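You operate a simulated robot arm through the tools that you are given. There is no shell and no other tool.

You are at the controls of a simulated robot arm. One attempt, no reset.

Task
Scrub the glue smear off the mending bench with the yellow scrubber.
Fine: load it at the cleaner tin; scrubber back where it was, lid back on the tin. What is to be rubbed or washed off counts as gone when no trace of it is left.

Only the result counts: the job must be done as asked and must still hold three seconds after the hand-in. Knocking over, shifting, dropping, spilling or breaking anything else fails it. A push-on lid holds only when it is set on centred and level and pressed home; a screw cap is set on level and turned clockwise until tight.

Robot
A 6-joint arm with a two-finger gripper, fixed in place. Base frame: the origin is on the floor under the middle of its stand, x ahead of it, y to its left, z up; the work surface is at about z = 0.884. Units: m, rad, N and s.
It reaches about 1.637 m from its shoulder. Its first joint turns from -2.897 to 2.897 rad. Payload 3.43 kg.
The tool frame sits at the grasp point between the pads (the TCP): z along the fingers, y along the line on which they close. The tips reach 0.02 m beyond it. The gripper opens to 0.19 m; its body begins 0.248 m behind the TCP.
Orientation is that of the tool frame in the base frame, as [roll, pitch, yaw] about the fixed x, y, z axes, in that order (R = Rz(yaw) Ry(pitch) Rx(roll)). With the fingers straight down and closing along the base's y, the tool's x points along the base's -x, its y along +y and its z along -z.

Tools
- The arm moves only by the tool nudge_tool. Its argument "plan" is one flat list of numbers, 7 for each row, row after row: the shift along the tool's x, y, z in units of 400 mm (1.0 is 400 mm), then the turn, a rotation vector about the tool's x, y, z in units of 180 degrees (1.0 is 180 degrees), then the closure, from 0 (fully open) to 1 (shut). In form: [tx, ty, tz, wx, wy, wz, claw, tx, ty, tz, wx, wy, wz, claw, ...]. A call has 1 to 20 rows; each row is the pose to reach, as a shift and turn from the pose commanded when the call began, along the tool's axes at that moment. A call with a number of a shift or a turn outside -1 to 1 is refused whole. Rows are played at 5 a second. More than 0.05 m and 0.15 rad between two rows, or a gripper value outside its range, and nothing of the call is played. A pose out of reach is approached as far as the arm can. The call stops where the force on the tool passes 40 N (or 10 N more than at its start, if that is more) or the arm is blocked; 0.2 s more then pass. Each finger travels about 0.045 m/s and halts on what it meets, pressing with about 24 N; the grip force reading is that of the motor and also rises with nothing between the fingers. The clock runs only during rows and for 0.2 s after the last one: add rows that repeat a pose to give the fingers time. It gives the time, the measured TCP pose, the force on the tool (base axes), the opening and the grip force at its end, in the units of the frame above (readings bear some noise), with the torque about the TCP (base axes, N m) and any sound that the robot's microphone picked up.
- Cameras (640 x 400 px; columns grow to the right, rows downward): "scene" is fixed at [0.05, 0.5002, 1.4599]; the picture's right is [0.97, 0.26, 0.00], its down [0.18, -0.69, -0.70] and it looks along [-0.18, 0.68, -0.71] (base axes); focal length 214 px, centre (320, 200). "wrist" rides on the gripper at [0.07, -0.008, -0.288] in the tool frame; the picture's right is [0.12, 0.99, 0.00], its down [-0.96, 0.12, -0.25] and it looks along [-0.25, 0.03, 0.97] (tool axes); focal length 261 px, centre (320, 200). There is no depth. A picture from a camera that has moved, and an enlarged one, comes with that camera's place and axes in the base frame and with its lens.
- snapshot(camera): a new picture of that camera. No time passes.
- move_column(by): slides the trunk up (or, below 0, down) by that many m; the arm rides with it, the base frame stays. It gives what a move gives, with no picture.
- enlarge(camera, box): a new picture of the part [left, top, right, bottom] of that camera's present view, enlarged. No time passes.
- finish_job(): hands the job in; it is judged then, once.

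Nothing tells you positions but the pictures and the camera data. Unless the task says otherwise, let go and move clear before handing in.

The tools are called after ">>>" as a command line: name --argument value ..., lists and objects as JSON in quotes. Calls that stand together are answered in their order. nudge_tool: Moves the arm, as the interface text tells. Its arguments: {"type":"object","properties":{"plan":{"type":"array"}},"required":["plan"]} The other tools are called the same way: move_column (by) moves the trunk up or down; snapshot (camera) takes a picture; enlarge (camera, box) takes an enlarged picture of a part of a camera's view; finish_job () hands the job in.

At the start:

```text
time: 0.0
ee_pos: [0.5448, 0.4719, 1.1831]
tcp_rot: [3.14, -0.002, -3.14]
contact_force: [-0.1, 0.6, -0.3]
wrist_torque: [0.01, 0.01, 0.03]
grip_width: 0.1903
gripper_force: 0.1
trunk travel left (down, up): [-0.175, 0.065]
```

scene: 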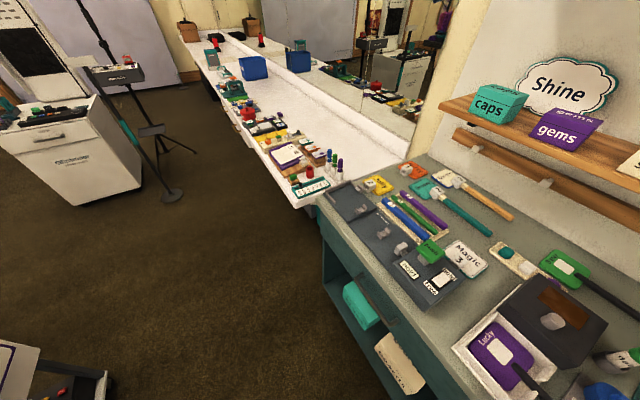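
wrist: 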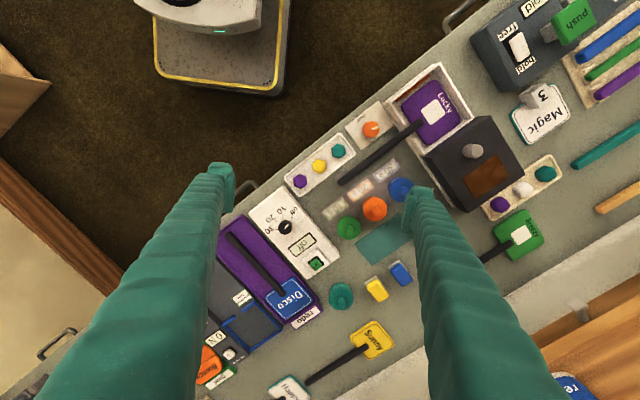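

I see a cluttered bench below the gripper, with coloured knobs, paddles and small blocks. Next I'll look closer at both cameras' views to identify the smear, the yellow scrubber and the cleaner tin.

>>> enlarge --camera "wrist" --box '[200, 80, 440, 230]'

>>> enlarge --camera "wrist" --box '[200, 230, 440, 380]'

>>> enlarge --camera "wrist" --box '[400, 80, 640, 230]'

>>> enlarge --camera "scene" --box '[440, 225, 640, 400]'

>>> enlarge --camera "scene" --box '[300, 140, 540, 310]'

```text
2.67 times, centred on (320, 155) of wrist
camera zoom: at [0.4731, 0.4627, 1.4726], right [-0.12, 0.99, 0.0], down [0.96, 0.12, 0.25], along [0.25, 0.03, -0.97], focal length 695 px, centre (320, 320)
```

zoom: 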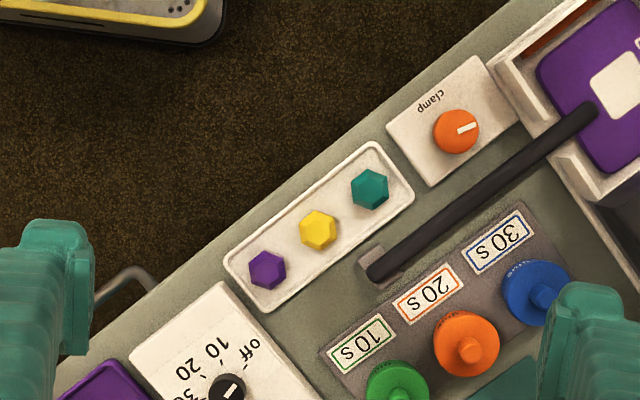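

```text
2.67 times, centred on (320, 305) of wrist
camera zoom: at [0.4731, 0.4627, 1.4726], right [-0.12, 0.99, 0.0], down [0.96, 0.12, 0.25], along [0.25, 0.03, -0.97], focal length 695 px, centre (320, -80)
```

zoom: 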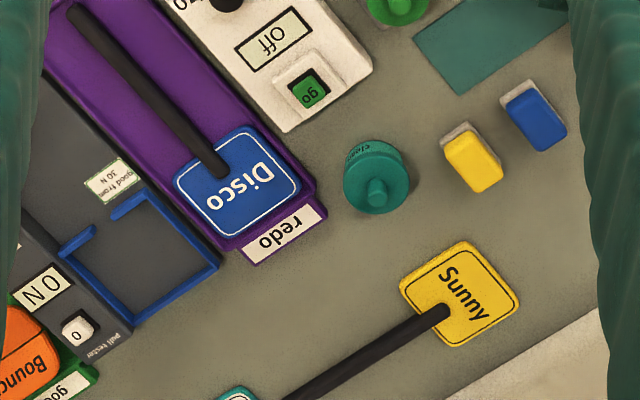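

```text
2.67 times, centred on (520, 155) of wrist
camera zoom: at [0.4731, 0.4627, 1.4726], right [-0.12, 0.99, 0.0], down [0.96, 0.12, 0.25], along [0.25, 0.03, -0.97], focal length 695 px, centre (-213, 320)
```

zoom: 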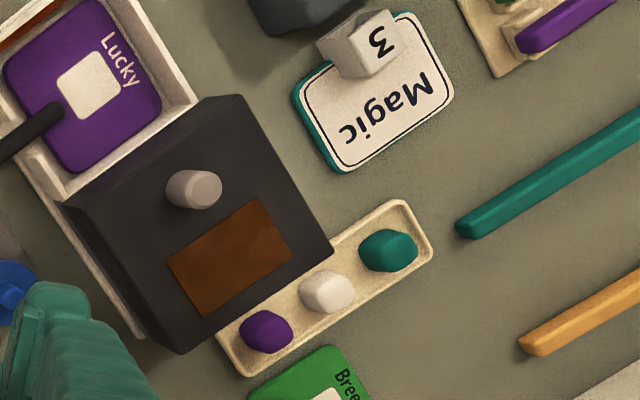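

```text
2.29 times, centred on (540, 312) of scene
camera zoom: at [0.05, 0.5002, 1.4599], right [0.97, 0.26, 0.0], down [0.18, -0.69, -0.7], along [-0.18, 0.68, -0.71], focal length 490 px, centre (-183, -57)
```

zoom: 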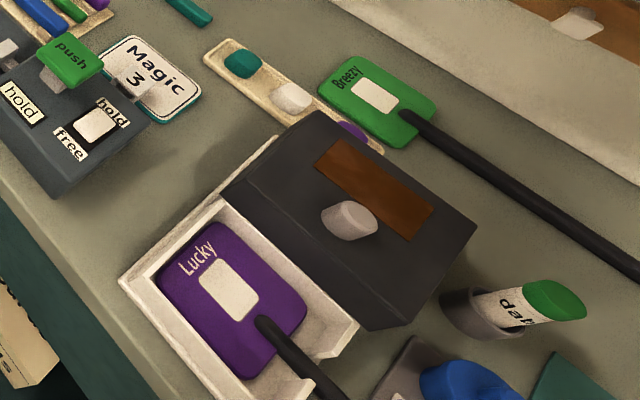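

```text
2.35 times, centred on (420, 225) of scene
camera zoom: at [0.05, 0.5002, 1.4599], right [0.97, 0.26, 0.0], down [0.18, -0.69, -0.7], along [-0.18, 0.68, -0.71], focal length 505 px, centre (85, 141)
```

zoom: 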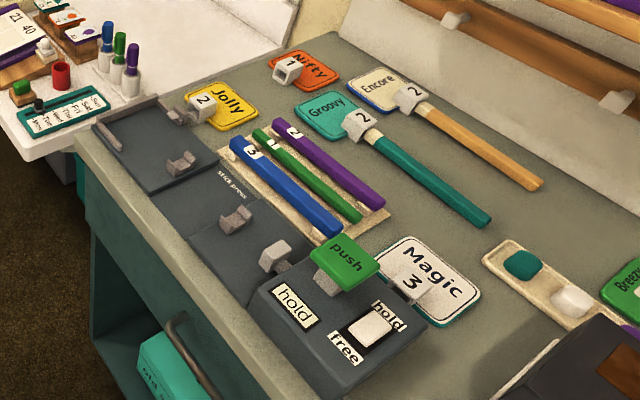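

The teal round tin with "clean…" on it lies at about wrist px (341,296), with a yellow and a blue block beside it. I'll zoom in on those and look for the smear.

>>> enlarge --camera "wrist" --box '[310, 205, 430, 315]'

>>> enlarge --camera "wrist" --box '[320, 260, 420, 322]'

>>> enlarge --camera "wrist" --box '[200, 300, 360, 400]'

>>> enlarge --camera "wrist" --box '[480, 130, 640, 230]'

>>> enlarge --camera "wrist" --box '[200, 180, 340, 270]'

>>> enlarge --camera "scene" --box '[540, 300, 640, 400]'

```text
3.64 times, centred on (370, 260) of wrist
camera zoom: at [0.4731, 0.4627, 1.4726], right [-0.12, 0.99, 0.0], down [0.96, 0.12, 0.25], along [0.25, 0.03, -0.97], focal length 948 px, centre (138, -18)
```

zoom: 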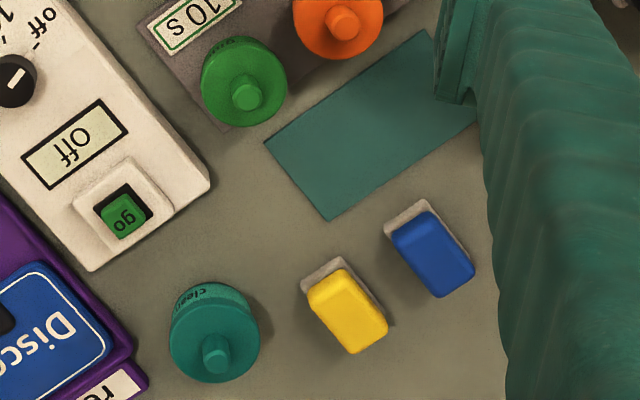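

```text
6.40 times, centred on (370, 291) of wrist
camera zoom: at [0.4731, 0.4627, 1.4726], right [-0.12, 0.99, 0.0], down [0.96, 0.12, 0.25], along [0.25, 0.03, -0.97], focal length 1668 px, centre (0, -382)
```

zoom: 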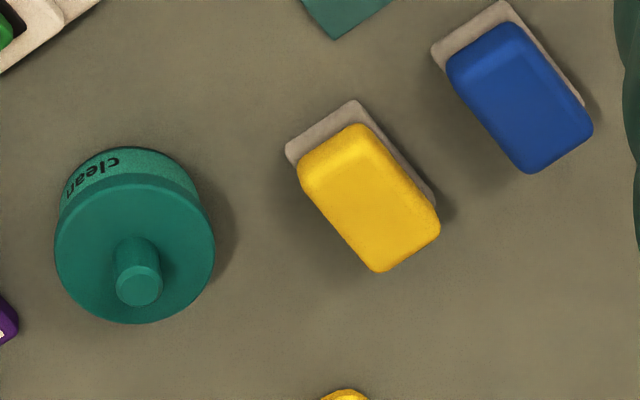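

```text
4.00 times, centred on (280, 350) of wrist
camera zoom: at [0.4731, 0.4627, 1.4726], right [-0.12, 0.99, 0.0], down [0.96, 0.12, 0.25], along [0.25, 0.03, -0.97], focal length 1043 px, centre (480, -400)
```

zoom: 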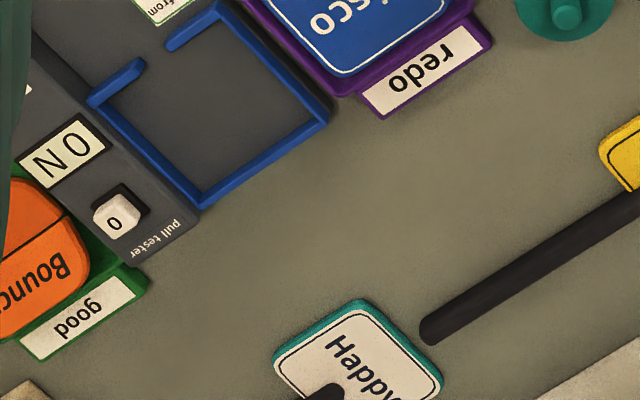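

```text
4.00 times, centred on (560, 180) of wrist
camera zoom: at [0.4731, 0.4627, 1.4726], right [-0.12, 0.99, 0.0], down [0.96, 0.12, 0.25], along [0.25, 0.03, -0.97], focal length 1043 px, centre (-640, 280)
```

zoom: 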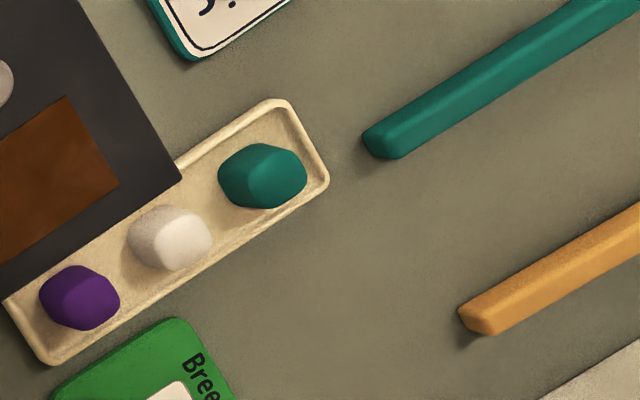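

```text
4.44 times, centred on (270, 225) of wrist
camera zoom: at [0.4731, 0.4627, 1.4726], right [-0.12, 0.99, 0.0], down [0.96, 0.12, 0.25], along [0.25, 0.03, -0.97], focal length 1158 px, centre (542, 89)
```

zoom: 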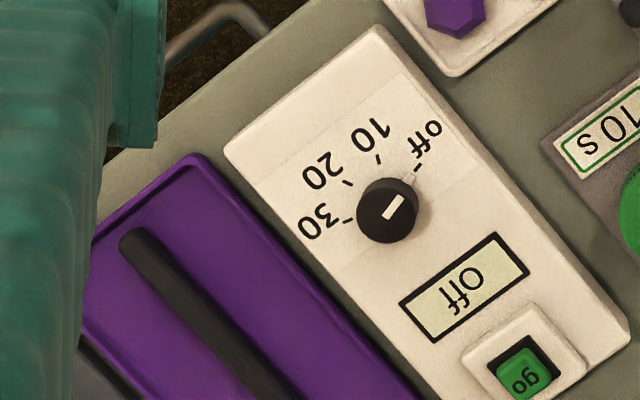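

```text
4.00 times, centred on (590, 350) of scene
camera zoom: at [0.05, 0.5002, 1.4599], right [0.97, 0.26, 0.0], down [0.18, -0.69, -0.7], along [-0.18, 0.68, -0.71], focal length 858 px, centre (-760, -400)
```

zoom: 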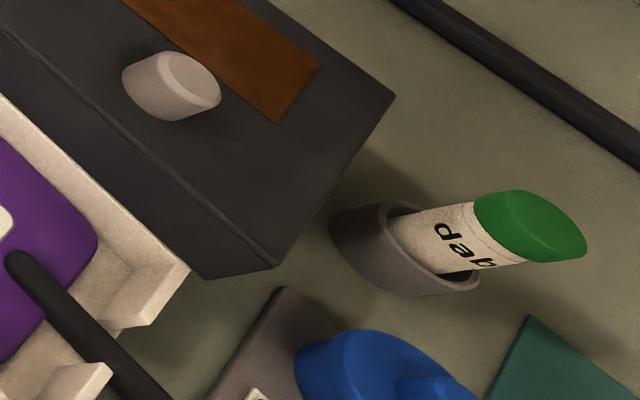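

The tin is near (0.87, 0.57), and the yellow scrubber sits just beyond it in y; the smear isn't visible yet, perhaps hidden by the fingers or off to the side. I'll rise slightly and shift toward -y to see more of the bench.

>>> nudge_tool --plan '[0, -0.1, -0.05, 0, 0, 0, 0, 0, -0.2, -0.1, 0, 0, 0, 0, 0, -0.3, -0.15, 0, 0, 0, 0, 0, -0.4, -0.2, 0, 0, 0, 0, 0, -0.5, -0.2, 0, 0, 0, 0, 0, -0.6, -0.2, 0, 0, 0, 0, 0, -0.7, -0.2, 0, 0, 0, 0, 0, -0.7, -0.2, 0, 0, 0, 0]'

>>> snapshot --camera "wrist"

```text
time: 1.8
ee_pos: [0.5453, 0.1934, 1.264]
tcp_rot: [-3.141, -0.001, -3.139]
contact_force: [0.2, 0.3, 0.1]
wrist_torque: [0.0, -0.03, 0.03]
grip_width: 0.1898
gripper_force: 0.0
trunk travel left (down, up): [-0.175, 0.065]
```

```text
taken
camera wrist: at [0.4746, 0.1843, 1.5522], right [-0.12, 0.99, 0.0], down [0.96, 0.12, 0.25], along [0.25, 0.03, -0.97], focal length 261 px, centre (320, 200)
```

wrist: 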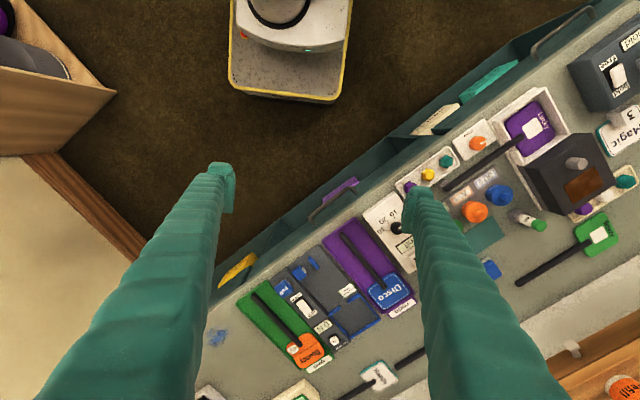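

A blotchy bluish mark has appeared near wrist px (217,337) on the bench. I'll zoom in there and on the rest.

>>> enlarge --camera "wrist" --box '[190, 290, 350, 400]'

>>> enlarge --camera "wrist" --box '[440, 120, 640, 260]'

>>> enlarge --camera "wrist" --box '[220, 240, 420, 380]'

```text
3.64 times, centred on (270, 345) of wrist
camera zoom: at [0.4746, 0.1843, 1.5522], right [-0.12, 0.99, 0.0], down [0.96, 0.12, 0.25], along [0.25, 0.03, -0.97], focal length 948 px, centre (502, -327)
```

zoom: 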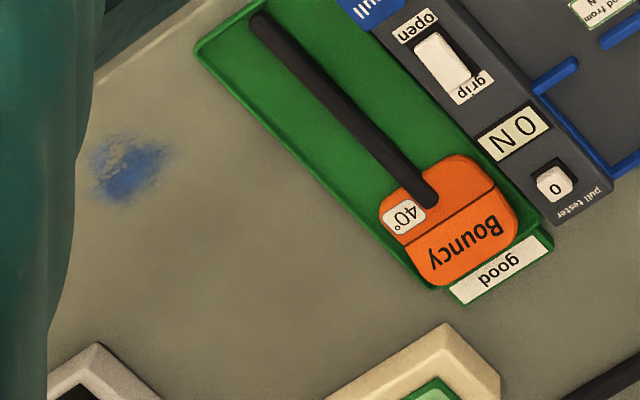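

```text
2.86 times, centred on (540, 190) of wrist
camera zoom: at [0.4746, 0.1843, 1.5522], right [-0.12, 0.99, 0.0], down [0.96, 0.12, 0.25], along [0.25, 0.03, -0.97], focal length 745 px, centre (-309, 229)
```

zoom: 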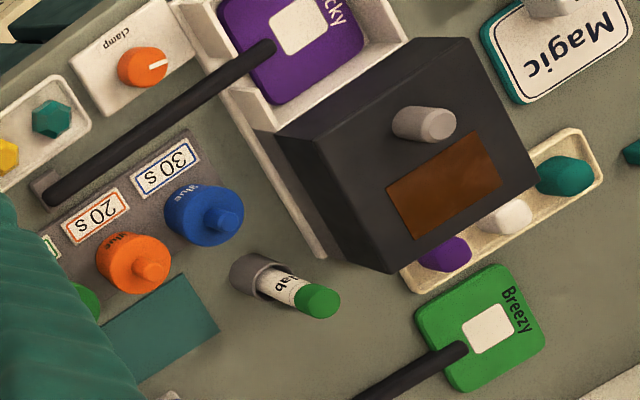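

```text
2.86 times, centred on (320, 310) of wrist
camera zoom: at [0.4746, 0.1843, 1.5522], right [-0.12, 0.99, 0.0], down [0.96, 0.12, 0.25], along [0.25, 0.03, -0.97], focal length 745 px, centre (320, -114)
```

zoom: 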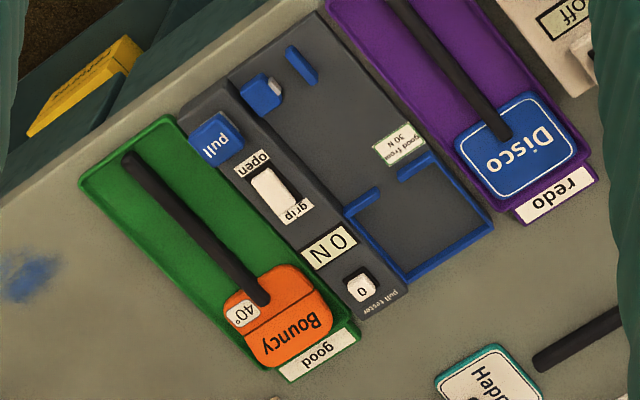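

The blue smear looks to be glue, at about (1.11, -0.05); the bench runs diagonally, along roughly (-0.64, 0.77). I'll turn the hand square to the bench and move closer to inspect the smear and the rest of the bench.

>>> nudge_tool --plan '[-0.1, -0.055, 0, 0, 0, -0.025, 0, -0.2, -0.11, 0, 0, 0, -0.05, 0, -0.3, -0.165, 0, 0, 0, -0.075, 0, -0.4, -0.22, 0, 0, 0, -0.1, 0, -0.5, -0.275, 0, 0, 0, -0.125, 0, -0.6, -0.33, 0, 0, 0, -0.15, 0, -0.7, -0.385, 0, 0, 0, -0.175, 0, -0.8, -0.44, 0, 0, 0, -0.2, 0, -0.9, -0.5, 0, 0, 0, -0.222, 0, -0.9, -0.5, 0, 0, 0, -0.222, 0]'

>>> snapshot --camera "wrist"

>>> snapshot --camera "scene"

```text
time: 4.0
ee_pos: [0.8911, -0.0087, 1.241]
tcp_rot: [-3.137, 0.004, -2.442]
contact_force: [1.0, 0.1, 0.3]
wrist_torque: [0.02, 0.06, 0.0]
grip_width: 0.19
gripper_force: 0.0
out of reach, approached as far as the arm can: row 8, 9, 10
trunk travel left (down, up): [-0.175, 0.065]
```

```text
taken
camera wrist: at [0.841, -0.061, 1.5309], right [-0.73, 0.68, 0.0], down [0.66, 0.71, 0.25], along [0.17, 0.18, -0.97], focal length 261 px, centre (320, 200)
```

wrist: 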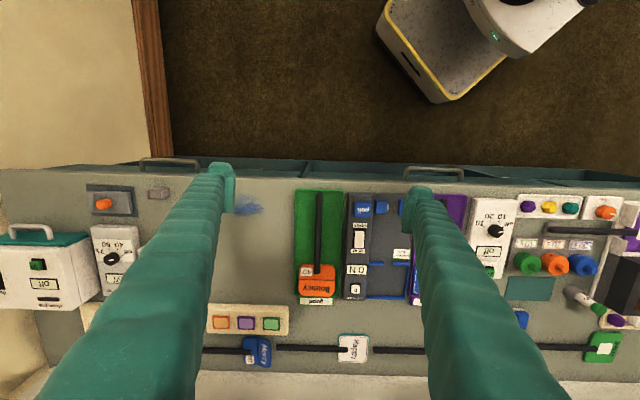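

```text
taken
```

scene: 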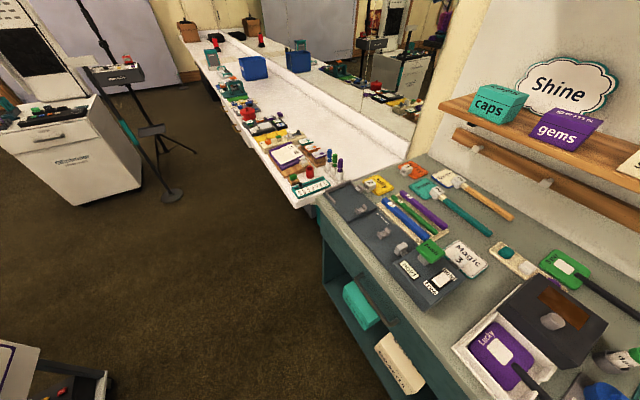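

The bench lies nearly square in the view now, and the smear is at about (1.10, -0.05). I'll zoom in on several parts.

>>> enlarge --camera "wrist" --box '[210, 170, 310, 232]'

>>> enlarge --camera "wrist" --box '[0, 160, 200, 330]'

>>> enlarge --camera "wrist" --box '[200, 170, 440, 380]'

>>> enlarge --camera "wrist" --box '[440, 180, 640, 380]'

```text
6.40 times, centred on (260, 201) of wrist
camera zoom: at [0.841, -0.061, 1.5309], right [-0.73, 0.68, 0.0], down [0.66, 0.71, 0.25], along [0.17, 0.18, -0.97], focal length 1668 px, centre (704, 194)
```

zoom: 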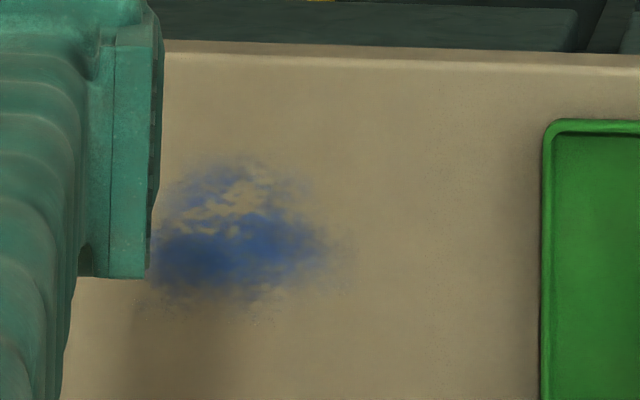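

```text
2.35 times, centred on (100, 245) of wrist
camera zoom: at [0.841, -0.061, 1.5309], right [-0.73, 0.68, 0.0], down [0.66, 0.71, 0.25], along [0.17, 0.18, -0.97], focal length 613 px, centre (838, 94)
```

zoom: 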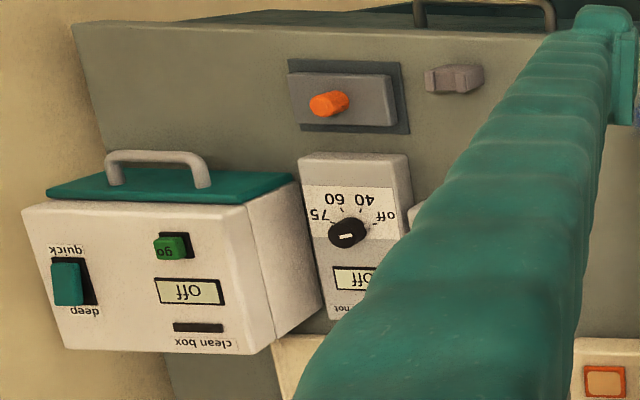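

```text
1.90 times, centred on (320, 275) of wrist
camera zoom: at [0.841, -0.061, 1.5309], right [-0.73, 0.68, 0.0], down [0.66, 0.71, 0.25], along [0.17, 0.18, -0.97], focal length 496 px, centre (320, 57)
```

zoom: 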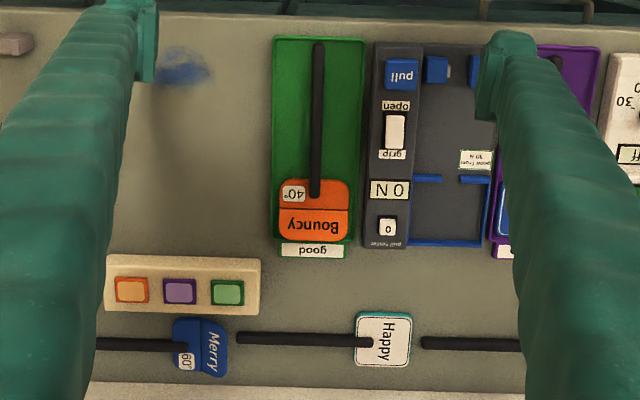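

```text
2.00 times, centred on (540, 280) of wrist
camera zoom: at [0.841, -0.061, 1.5309], right [-0.73, 0.68, 0.0], down [0.66, 0.71, 0.25], along [0.17, 0.18, -0.97], focal length 521 px, centre (-120, 40)
```

zoom: 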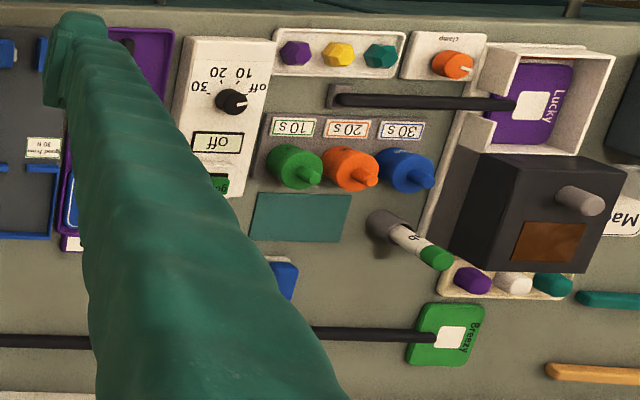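

The smear is clear to read: about 8 cm wide, near the front edge left of the green tray. Now I'll go over to the tin and scrubbers for a closer look.

>>> nudge_tool --plan '[0, 0.1, 0, 0, 0, 0, 0, 0, 0.2, 0, 0, 0, 0, 0, -0.05, 0.3, 0.02, 0, 0, 0, 0, -0.1, 0.4, 0.05, 0, 0, 0, 0, -0.15, 0.5, 0.08, 0, 0, 0, 0, -0.2, 0.6, 0.11, 0, 0, 0, 0, -0.25, 0.7, 0.14, 0, 0, 0, 0, -0.3, 0.8, 0.17, 0, 0, 0, 0, -0.35, 0.9, 0.2, 0, 0, 0, 0, -0.4, 0.98, 0.23, 0, 0, 0, 0, -0.4, 0.98, 0.23, 0, 0, 0, 0]'

>>> snapshot --camera "wrist"

```text
time: 6.4
ee_pos: [0.761, 0.3937, 1.1512]
tcp_rot: [3.14, 0.001, -2.443]
contact_force: [0.5, 0.2, -0.8]
wrist_torque: [-0.03, 0.03, 0.01]
grip_width: 0.1901
gripper_force: 0.0
trunk travel left (down, up): [-0.175, 0.065]
```

```text
taken
camera wrist: at [0.712, 0.3422, 1.4411], right [-0.73, 0.68, 0.0], down [0.66, 0.71, 0.25], along [0.17, 0.18, -0.97], focal length 261 px, centre (320, 200)
```

wrist: 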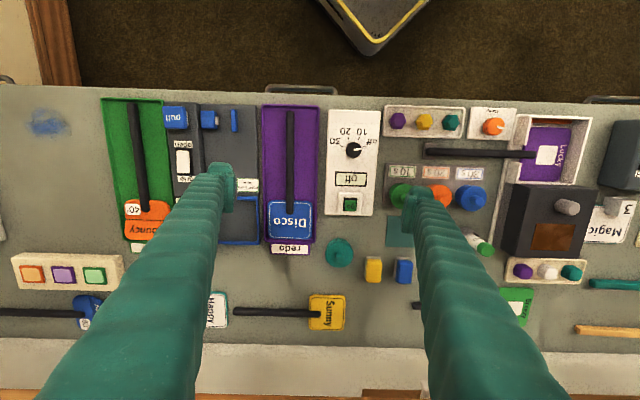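

The tin, yellow and blue scrubbers are now in clear view between the fingers. I'll zoom in, then tilt the hand for an oblique view to judge heights.

>>> enlarge --camera "wrist" --box '[310, 220, 430, 295]'

>>> nudge_tool --plan '[0.03, 0.03, 0, 0, -0.039, 0, 0, 0.06, 0.06, 0, 0, -0.078, 0, 0, 0.1, 0.09, 0, 0, -0.117, 0, 0, 0.13, 0.12, 0, 0, -0.156, 0, 0, 0.164, 0.155, 0, 0, -0.194, 0, 0, 0.164, 0.155, 0, 0, -0.194, 0, 0]'

>>> snapshot --camera "wrist"

```text
5.33 times, centred on (370, 258) of wrist
camera zoom: at [0.712, 0.3422, 1.4411], right [-0.73, 0.68, 0.0], down [0.66, 0.71, 0.25], along [0.17, 0.18, -0.97], focal length 1390 px, centre (53, -107)
```

zoom: 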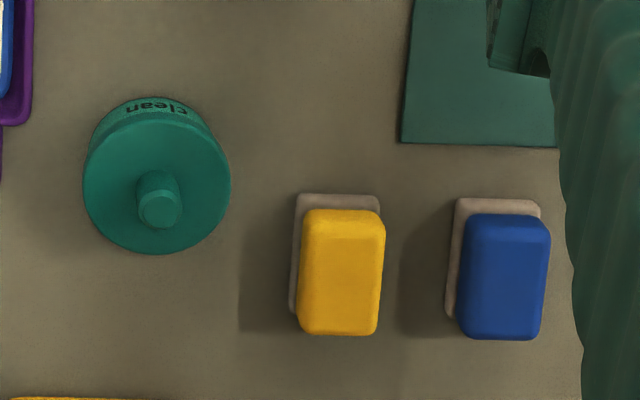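

```text
time: 7.8
ee_pos: [0.6721, 0.3975, 1.1535]
tcp_rot: [3.141, 0.611, -2.443]
contact_force: [-0.2, -0.4, -1.2]
wrist_torque: [-0.02, -0.01, 0.01]
grip_width: 0.1899
gripper_force: 0.0
trunk travel left (down, up): [-0.175, 0.065]
```

```text
taken
camera wrist: at [0.5059, 0.2486, 1.3492], right [-0.71, 0.7, -0.07], down [0.42, 0.5, 0.75], along [0.56, 0.51, -0.65], focal length 261 px, centre (320, 200)
```

wrist: 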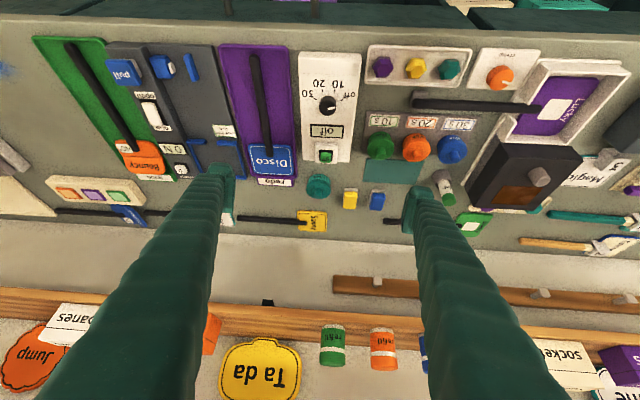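

The image is flipped (top of picture is nearer, down is up in the world). I'll enlarge the tin and scrubbers here.

>>> enlarge --camera "wrist" --box '[285, 150, 405, 225]'

>>> enlarge --camera "wrist" --box '[295, 165, 345, 215]'

>>> enlarge --camera "wrist" --box '[335, 175, 395, 220]'

```text
5.33 times, centred on (345, 188) of wrist
camera zoom: at [0.5059, 0.2486, 1.3492], right [-0.71, 0.7, -0.07], down [0.42, 0.5, 0.75], along [0.56, 0.51, -0.65], focal length 1390 px, centre (187, 267)
```

zoom: 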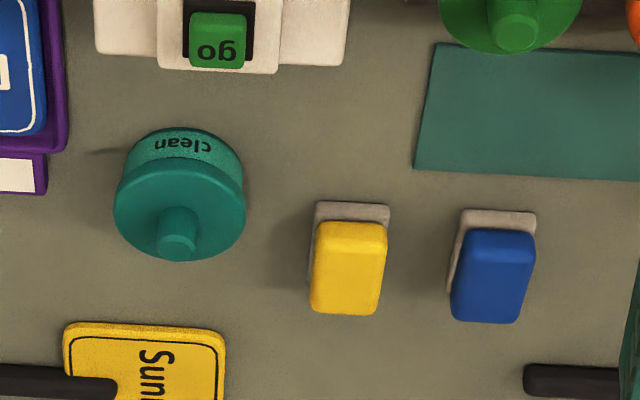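

```text
8.00 times, centred on (320, 190) of wrist
camera zoom: at [0.5059, 0.2486, 1.3492], right [-0.71, 0.7, -0.07], down [0.42, 0.5, 0.75], along [0.56, 0.51, -0.65], focal length 2085 px, centre (320, 280)
```

zoom: 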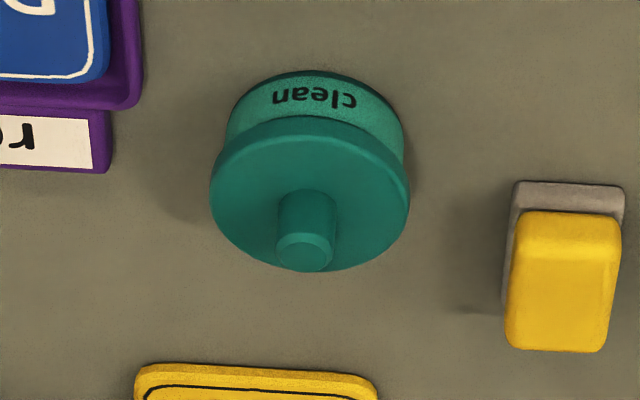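

```text
8.89 times, centred on (365, 198) of wrist
camera zoom: at [0.5059, 0.2486, 1.3492], right [-0.71, 0.7, -0.07], down [0.42, 0.5, 0.75], along [0.56, 0.51, -0.65], focal length 2317 px, centre (-80, 222)
```

zoom: 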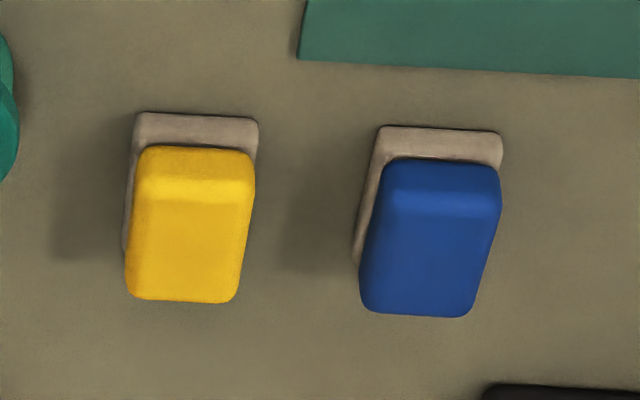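

From two views I place the tin's lid top at about (0.860, 0.563, z 0.915) and 61 mm across. The yellow scrubber is about 35 x 55 x 30 mm, centred near (0.829, 0.647), and the bench is turned about 46°. I'll check the finger tips' size before deciding how to grip.

>>> enlarge --camera "wrist" --box '[190, 150, 270, 230]'

>>> enlarge --camera "wrist" --box '[380, 170, 480, 260]'

>>> enlarge --camera "wrist" --box '[210, 170, 430, 300]'

```text
5.00 times, centred on (230, 190) of wrist
camera zoom: at [0.5059, 0.2486, 1.3492], right [-0.71, 0.7, -0.07], down [0.42, 0.5, 0.75], along [0.56, 0.51, -0.65], focal length 1303 px, centre (770, 250)
```

zoom: 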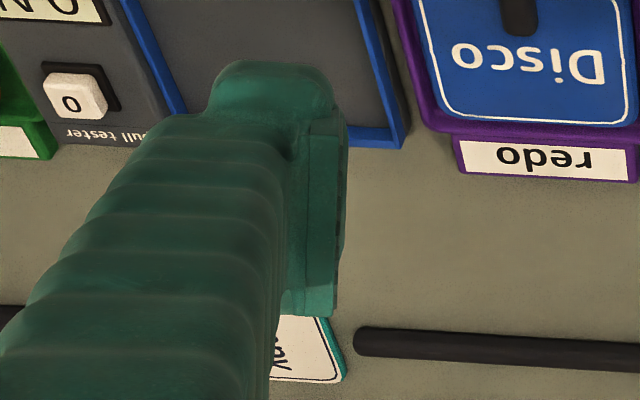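

```text
4.44 times, centred on (430, 215) of wrist
camera zoom: at [0.5059, 0.2486, 1.3492], right [-0.71, 0.7, -0.07], down [0.42, 0.5, 0.75], along [0.56, 0.51, -0.65], focal length 1158 px, centre (-169, 133)
```

zoom: 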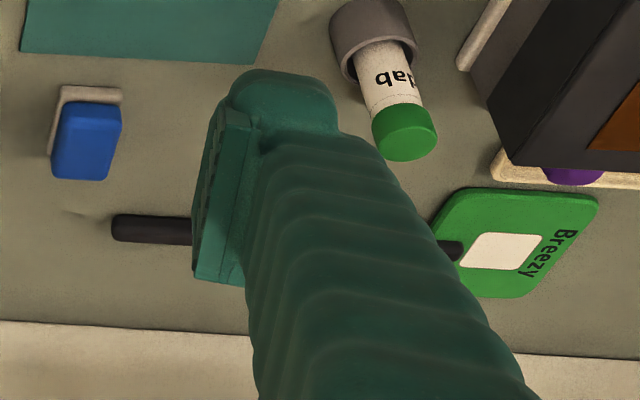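

```text
2.91 times, centred on (320, 235) of wrist
camera zoom: at [0.5059, 0.2486, 1.3492], right [-0.71, 0.7, -0.07], down [0.42, 0.5, 0.75], along [0.56, 0.51, -0.65], focal length 758 px, centre (320, 98)
```

zoom: 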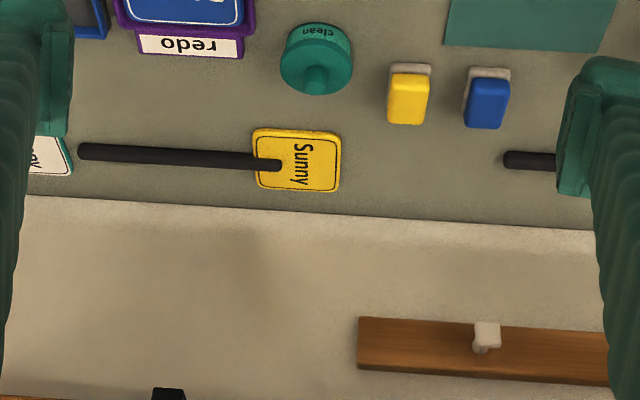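

The fingers are about 33 mm thick and 45 mm wide, so the scrubber needs gripping along the bench's depth, away from its blue neighbour. I'll straighten the hand and move in toward the tin to test reach.

>>> nudge_tool --plan '[-0.022, 0.002, 0.05, 0, 0.039, 0, 0, -0.045, 0.004, 0.1, 0, 0.078, 0, 0, -0.067, 0.006, 0.15, 0, 0.117, 0, 0, -0.09, 0.008, 0.2, 0, 0.156, 0, 0, -0.112, 0.01, 0.242, 0, 0.1945, 0, 0, -0.112, 0.01, 0.242, 0, 0.1945, 0, 0]'

>>> snapshot --camera "wrist"

```text
time: 9.2
ee_pos: [0.7418, 0.4615, 1.0952]
tcp_rot: [-3.141, -0.002, -2.445]
contact_force: [0.1, 1.4, -1.2]
wrist_torque: [-0.08, 0.12, 0.03]
grip_width: 0.1901
gripper_force: 0.0
trunk travel left (down, up): [-0.175, 0.065]
```

```text
taken
camera wrist: at [0.6919, 0.4112, 1.3854], right [-0.73, 0.68, 0.0], down [0.66, 0.71, 0.24], along [0.17, 0.18, -0.97], focal length 261 px, centre (320, 200)
```

wrist: 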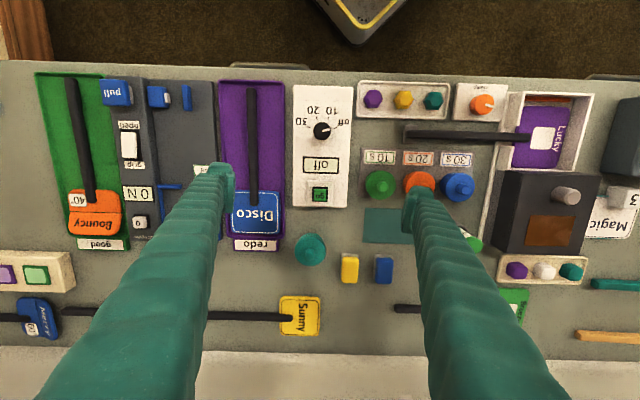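

The view confirms my map. Now I'll move in above the tin with the gripper partly closed, to test reach and check alignment on the knob.

>>> nudge_tool --plan '[-0.1, 0.001, 0.035, 0, 0, -0.01, 0.3, -0.2, 0.002, 0.07, 0, 0, -0.02, 0.5, -0.3, 0.003, 0.1, 0, 0, -0.03, 0.58, -0.389, 0.005, 0.138, 0, 0, -0.033, 0.58, -0.389, 0.005, 0.138, 0, 0, -0.033, 0.58, -0.389, 0.005, 0.138, 0, 0, -0.033, 0.58]'

>>> snapshot --camera "wrist"

```text
time: 10.6
ee_pos: [0.8588, 0.5615, 1.0431]
tcp_rot: [3.141, -0.002, -2.336]
contact_force: [0.2, 0.4, 0.2]
wrist_torque: [0.03, -0.01, -0.01]
grip_width: 0.08
gripper_force: 0.1
trunk travel left (down, up): [-0.175, 0.065]
```

```text
taken
camera wrist: at [0.8136, 0.5057, 1.332], right [-0.8, 0.6, 0.0], down [0.59, 0.77, 0.25], along [0.15, 0.2, -0.97], focal length 261 px, centre (320, 200)
```

wrist: 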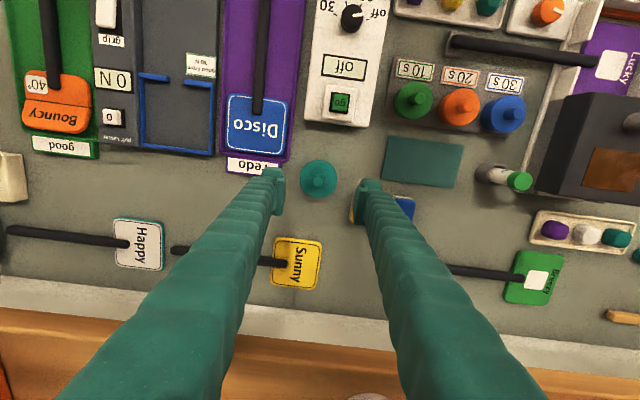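

The tin is reachable. I'll zoom for a precise fix of the knob and lid.

>>> enlarge --camera "wrist" --box '[270, 145, 370, 215]'

>>> enlarge --camera "wrist" --box '[360, 100, 560, 300]'

>>> enlarge --camera "wrist" --box '[80, 120, 320, 300]'

```text
5.71 times, centred on (320, 180) of wrist
camera zoom: at [0.8136, 0.5057, 1.332], right [-0.8, 0.6, 0.0], down [0.59, 0.77, 0.25], along [0.15, 0.2, -0.97], focal length 1489 px, centre (320, 314)
```

zoom: 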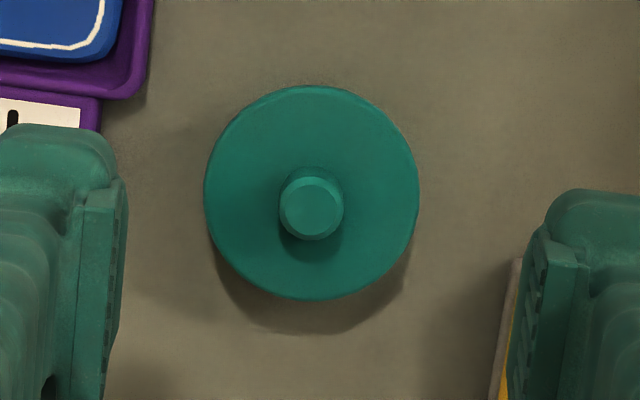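

```text
2.00 times, centred on (460, 200) of wrist
camera zoom: at [0.8136, 0.5057, 1.332], right [-0.8, 0.6, 0.0], down [0.59, 0.77, 0.25], along [0.15, 0.2, -0.97], focal length 521 px, centre (40, 200)
```

zoom: 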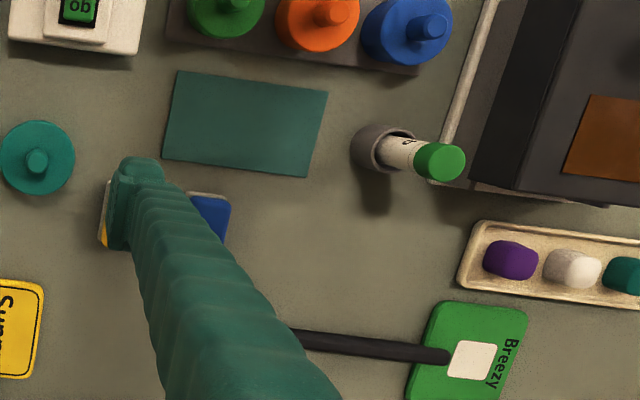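

```text
2.22 times, centred on (200, 210) of wrist
camera zoom: at [0.8136, 0.5057, 1.332], right [-0.8, 0.6, 0.0], down [0.59, 0.77, 0.25], along [0.15, 0.2, -0.97], focal length 579 px, centre (587, 178)
```

zoom: 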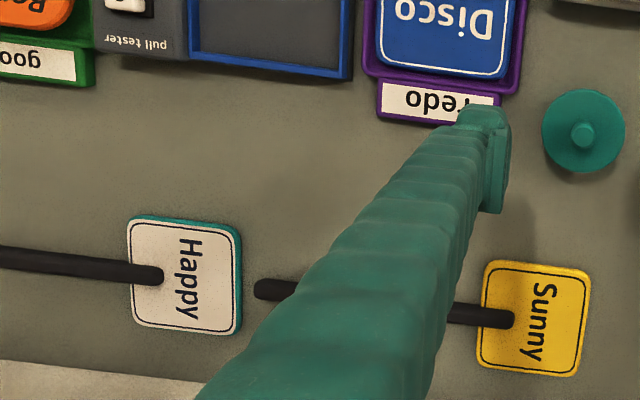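

The lid centre is at about (0.862, 0.562), knob 17 mm thick. I'll turn the hand 90° so the fingers close along the bench's depth, where there is free room in front and behind, centred over the knob.

>>> nudge_tool --plan '[-0.001, 0, 0, 0, 0, 0.046, 0.58, -0.002, -0.001, 0, 0, 0, 0.092, 0.58, -0.003, -0.001, 0, 0, 0, 0.138, 0.58, -0.004, -0.002, 0, 0, 0, 0.184, 0.58, -0.005, -0.002, 0, 0, 0, 0.23, 0.58, -0.006, -0.003, 0, 0, 0, 0.276, 0.58, -0.007, -0.003, 0, 0, 0, 0.322, 0.58, -0.0075, -0.004, 0, 0, 0, 0.368, 0.58, -0.0075, -0.004, 0, 0, 0, 0.414, 0.58, -0.0075, -0.004, 0, 0, 0, 0.46, 0.58, -0.0075, -0.004, 0, 0, 0, 0.5, 0.58, -0.0075, -0.004, 0, 0, 0, 0.5, 0.58]'

>>> snapshot --camera "wrist"

```text
time: 13.2
ee_pos: [0.8612, 0.5638, 1.0419]
tcp_rot: [-3.14, 0.0, 2.373]
contact_force: [-0.7, -0.5, 0.1]
wrist_torque: [-0.02, -0.01, -0.02]
grip_width: 0.0796
gripper_force: 0.0
trunk travel left (down, up): [-0.175, 0.065]
```

```text
taken
camera wrist: at [0.8038, 0.6077, 1.3308], right [0.61, 0.8, 0.0], down [0.77, -0.59, 0.25], along [0.2, -0.15, -0.97], focal length 261 px, centre (320, 200)
```

wrist: 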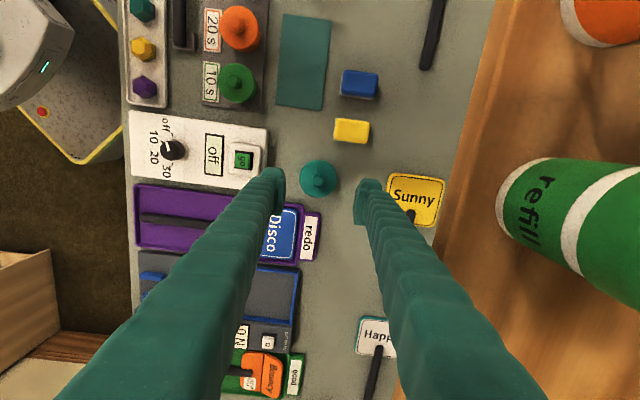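

I notice the shelf with the refill bottles lies close behind (edge about 9 cm behind the tin, z about 1.17), so the palm must stay away from it and closing along depth is risky. I'll check the finger thickness and shelf position more precisely.

>>> enlarge --camera "wrist" --box '[255, 150, 405, 244]'

>>> enlarge --camera "wrist" --box '[400, 0, 640, 400]'

>>> enlarge --camera "wrist" --box '[260, 0, 480, 200]'

>>> snapshot --camera "scene"

```text
4.26 times, centred on (330, 197) of wrist
camera zoom: at [0.8038, 0.6077, 1.3308], right [0.61, 0.8, 0.0], down [0.77, -0.59, 0.25], along [0.2, -0.15, -0.97], focal length 1109 px, centre (277, 213)
```

zoom: 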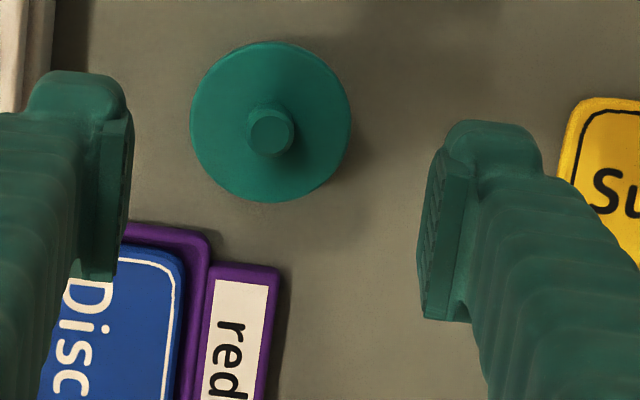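

```text
1.00 times, centred on (520, 200) of wrist (not enlarged: the box is as wide or as high as the picture)
camera zoom: at [0.8038, 0.6077, 1.3308], right [0.61, 0.8, 0.0], down [0.77, -0.59, 0.25], along [0.2, -0.15, -0.97], focal length 261 px, centre (120, 200)
```

zoom: 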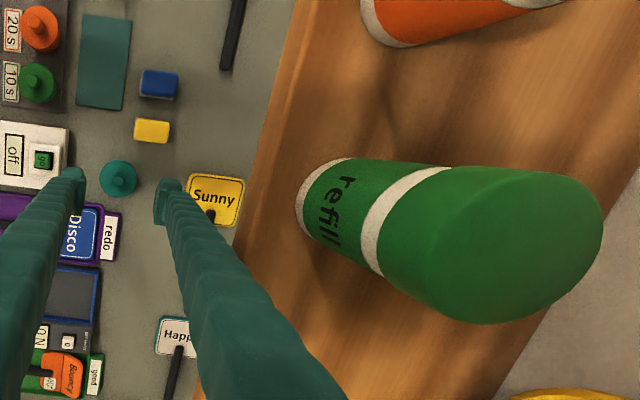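

```text
2.00 times, centred on (370, 100) of wrist
camera zoom: at [0.8038, 0.6077, 1.3308], right [0.61, 0.8, 0.0], down [0.77, -0.59, 0.25], along [0.2, -0.15, -0.97], focal length 521 px, centre (220, 400)
```

zoom: 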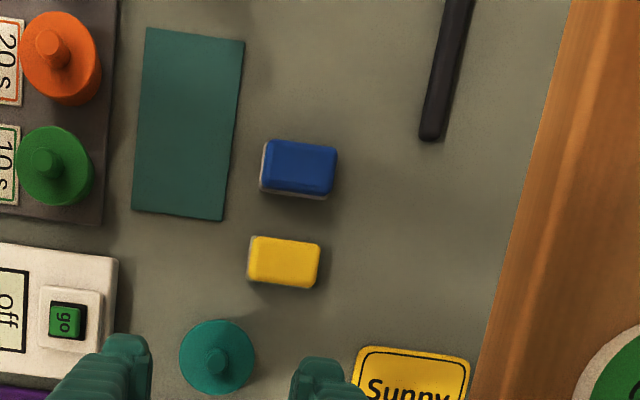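

```text
taken
```

scene: 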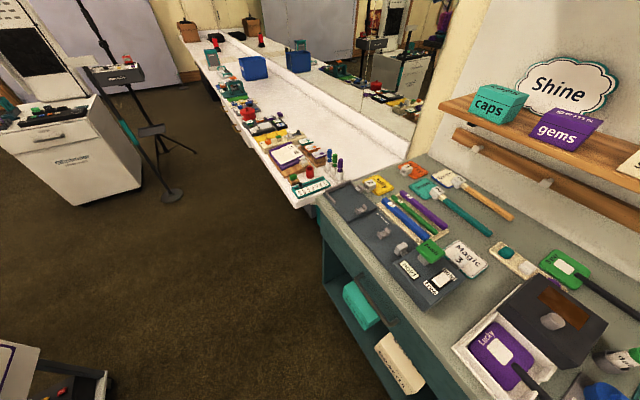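

The finger section is about 35 x 42 mm, and the shelf's front edge comes out at p2≈1.086 (depth), z≈1.16, only 4–5 cm behind the scrubber. Before gripping there I want the palm's real size, so I'll take the hand back and across to where the scene camera sees it.

>>> nudge_tool --plan '[0, -0.12, -0.02, 0, 0, 0, 0.58, 0, -0.24, -0.05, 0, 0, 0, 0.58, 0, -0.36, -0.1, 0, 0, 0, 0.58, 0, -0.48, -0.15, 0, 0, 0, 0.58, 0, -0.6, -0.2, 0, 0, 0, 0.58, 0.1, -0.63, -0.25, 0, 0, 0, 0.58, 0.2, -0.63, -0.27, 0, 0, 0, 0.58, 0.32, -0.63, -0.27, 0, 0, 0, 0.58, 0.44, -0.63, -0.27, 0, 0, 0, 0.58, 0.56, -0.63, -0.27, 0, 0, 0, 0.58, 0.68, -0.63, -0.27, 0, 0, 0, 0.58, 0.8, -0.63, -0.27, 0, 0, 0, 0.58, 0.92, -0.63, -0.27, 0, 0, 0, 0.58, 1.0, -0.63, -0.27, 0, 0, 0, 0.58]'

>>> snapshot --camera "scene"

```text
refused: row 3 steps farther than a row can; nothing moved
```

```text
taken
```

scene: 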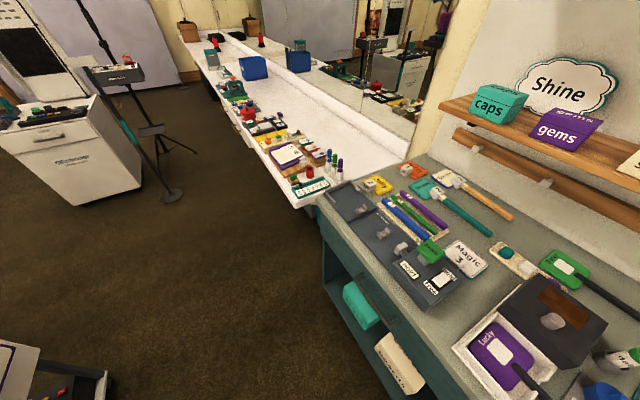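

A step was slightly too long; I'll repeat the same move with shorter steps.

>>> nudge_tool --plan '[0, -0.11, -0.02, 0, 0, 0, 0.58, 0, -0.22, -0.05, 0, 0, 0, 0.58, 0, -0.33, -0.09, 0, 0, 0, 0.58, 0, -0.44, -0.13, 0, 0, 0, 0.58, 0, -0.55, -0.17, 0, 0, 0, 0.58, 0.04, -0.63, -0.21, 0, 0, 0, 0.58, 0.14, -0.63, -0.25, 0, 0, 0, 0.58, 0.26, -0.63, -0.27, 0, 0, 0, 0.58, 0.38, -0.63, -0.27, 0, 0, 0, 0.58, 0.5, -0.63, -0.27, 0, 0, 0, 0.58, 0.62, -0.63, -0.27, 0, 0, 0, 0.58, 0.74, -0.63, -0.27, 0, 0, 0, 0.58, 0.86, -0.63, -0.27, 0, 0, 0, 0.58, 0.98, -0.63, -0.27, 0, 0, 0, 0.58]'

>>> snapshot --camera "scene"

>>> snapshot --camera "wrist"

```text
time: 16.2
ee_pos: [0.4029, 0.6558, 1.1493]
tcp_rot: [-3.139, -0.001, 2.372]
contact_force: [-0.7, -0.6, -0.1]
wrist_torque: [0.11, 0.11, -0.02]
grip_width: 0.0797
gripper_force: 0.1
trunk travel left (down, up): [-0.175, 0.065]
```

```text
taken
```

scene: 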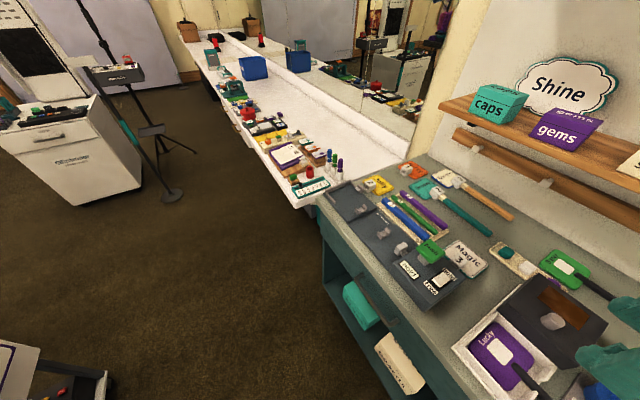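

```text
taken
camera wrist: at [0.3456, 0.6997, 1.4391], right [0.61, 0.8, 0.0], down [0.77, -0.59, 0.25], along [0.2, -0.15, -0.97], focal length 261 px, centre (320, 200)
```

wrist: 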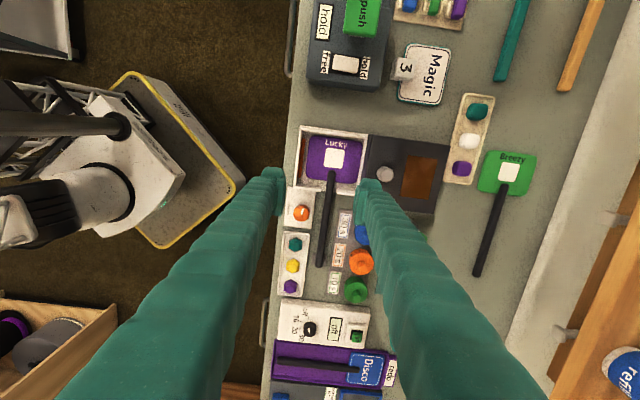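

The fingertips are just entering the scene camera's view; I'll continue a bit further.

>>> nudge_tool --plan '[0.12, 0, 0, 0, 0, 0, 0.58, 0.24, 0, 0, 0, 0, 0, 0.58, 0.36, 0, 0, 0, 0, 0, 0.58, 0.48, 0, 0, 0, 0, 0, 0.58, 0.6, 0, 0, 0, 0, 0, 0.58, 0.7, 0, 0, 0, 0, 0, 0.58]'

>>> snapshot --camera "scene"

```text
time: 17.6
ee_pos: [0.2033, 0.8518, 1.15]
tcp_rot: [-3.14, -0.002, 2.372]
contact_force: [0.5, -0.6, 1.0]
wrist_torque: [0.08, 0.1, 0.01]
grip_width: 0.0796
gripper_force: 0.1
trunk travel left (down, up): [-0.175, 0.065]
```

```text
taken
```

scene: 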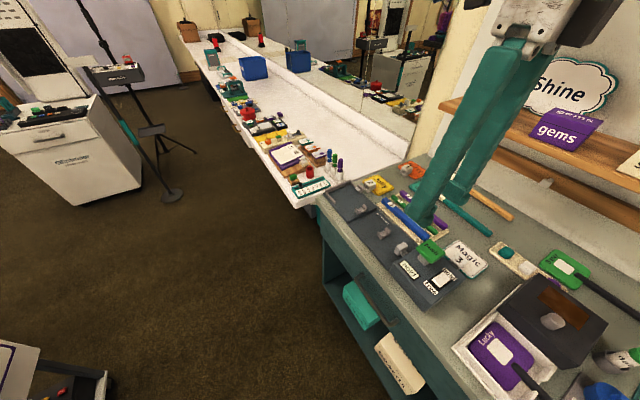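

>>> enlarge --camera "scene" --box '[370, 0, 640, 240]'

>>> enlarge --camera "scene" --box '[400, 150, 520, 240]'

```text
1.67 times, centred on (505, 120) of scene
camera zoom: at [0.05, 0.5002, 1.4599], right [0.97, 0.26, 0.0], down [0.18, -0.69, -0.7], along [-0.18, 0.68, -0.71], focal length 358 px, centre (12, 333)
```

zoom: 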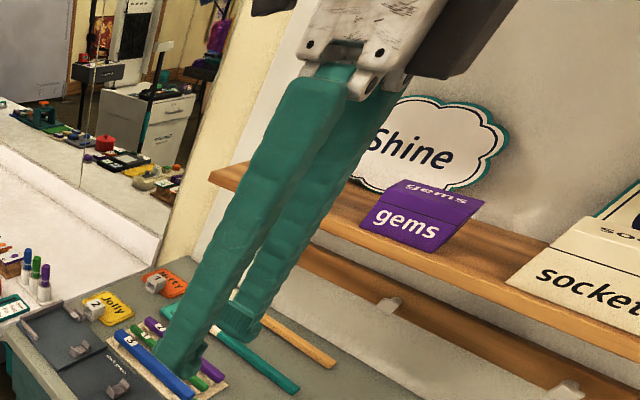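

```text
4.44 times, centred on (460, 195) of scene
camera zoom: at [0.05, 0.5002, 1.4599], right [0.97, 0.26, 0.0], down [0.18, -0.69, -0.7], along [-0.18, 0.68, -0.71], focal length 953 px, centre (-302, 222)
```

zoom: 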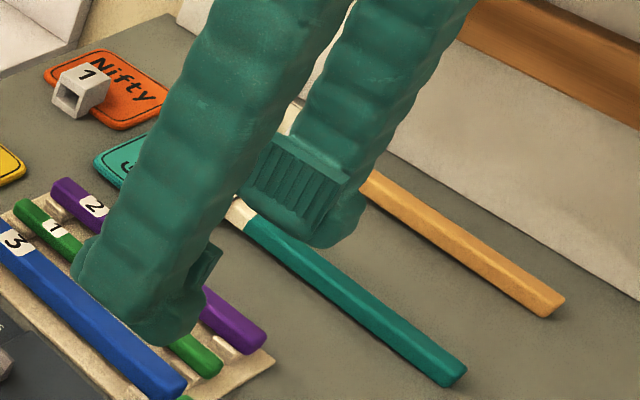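

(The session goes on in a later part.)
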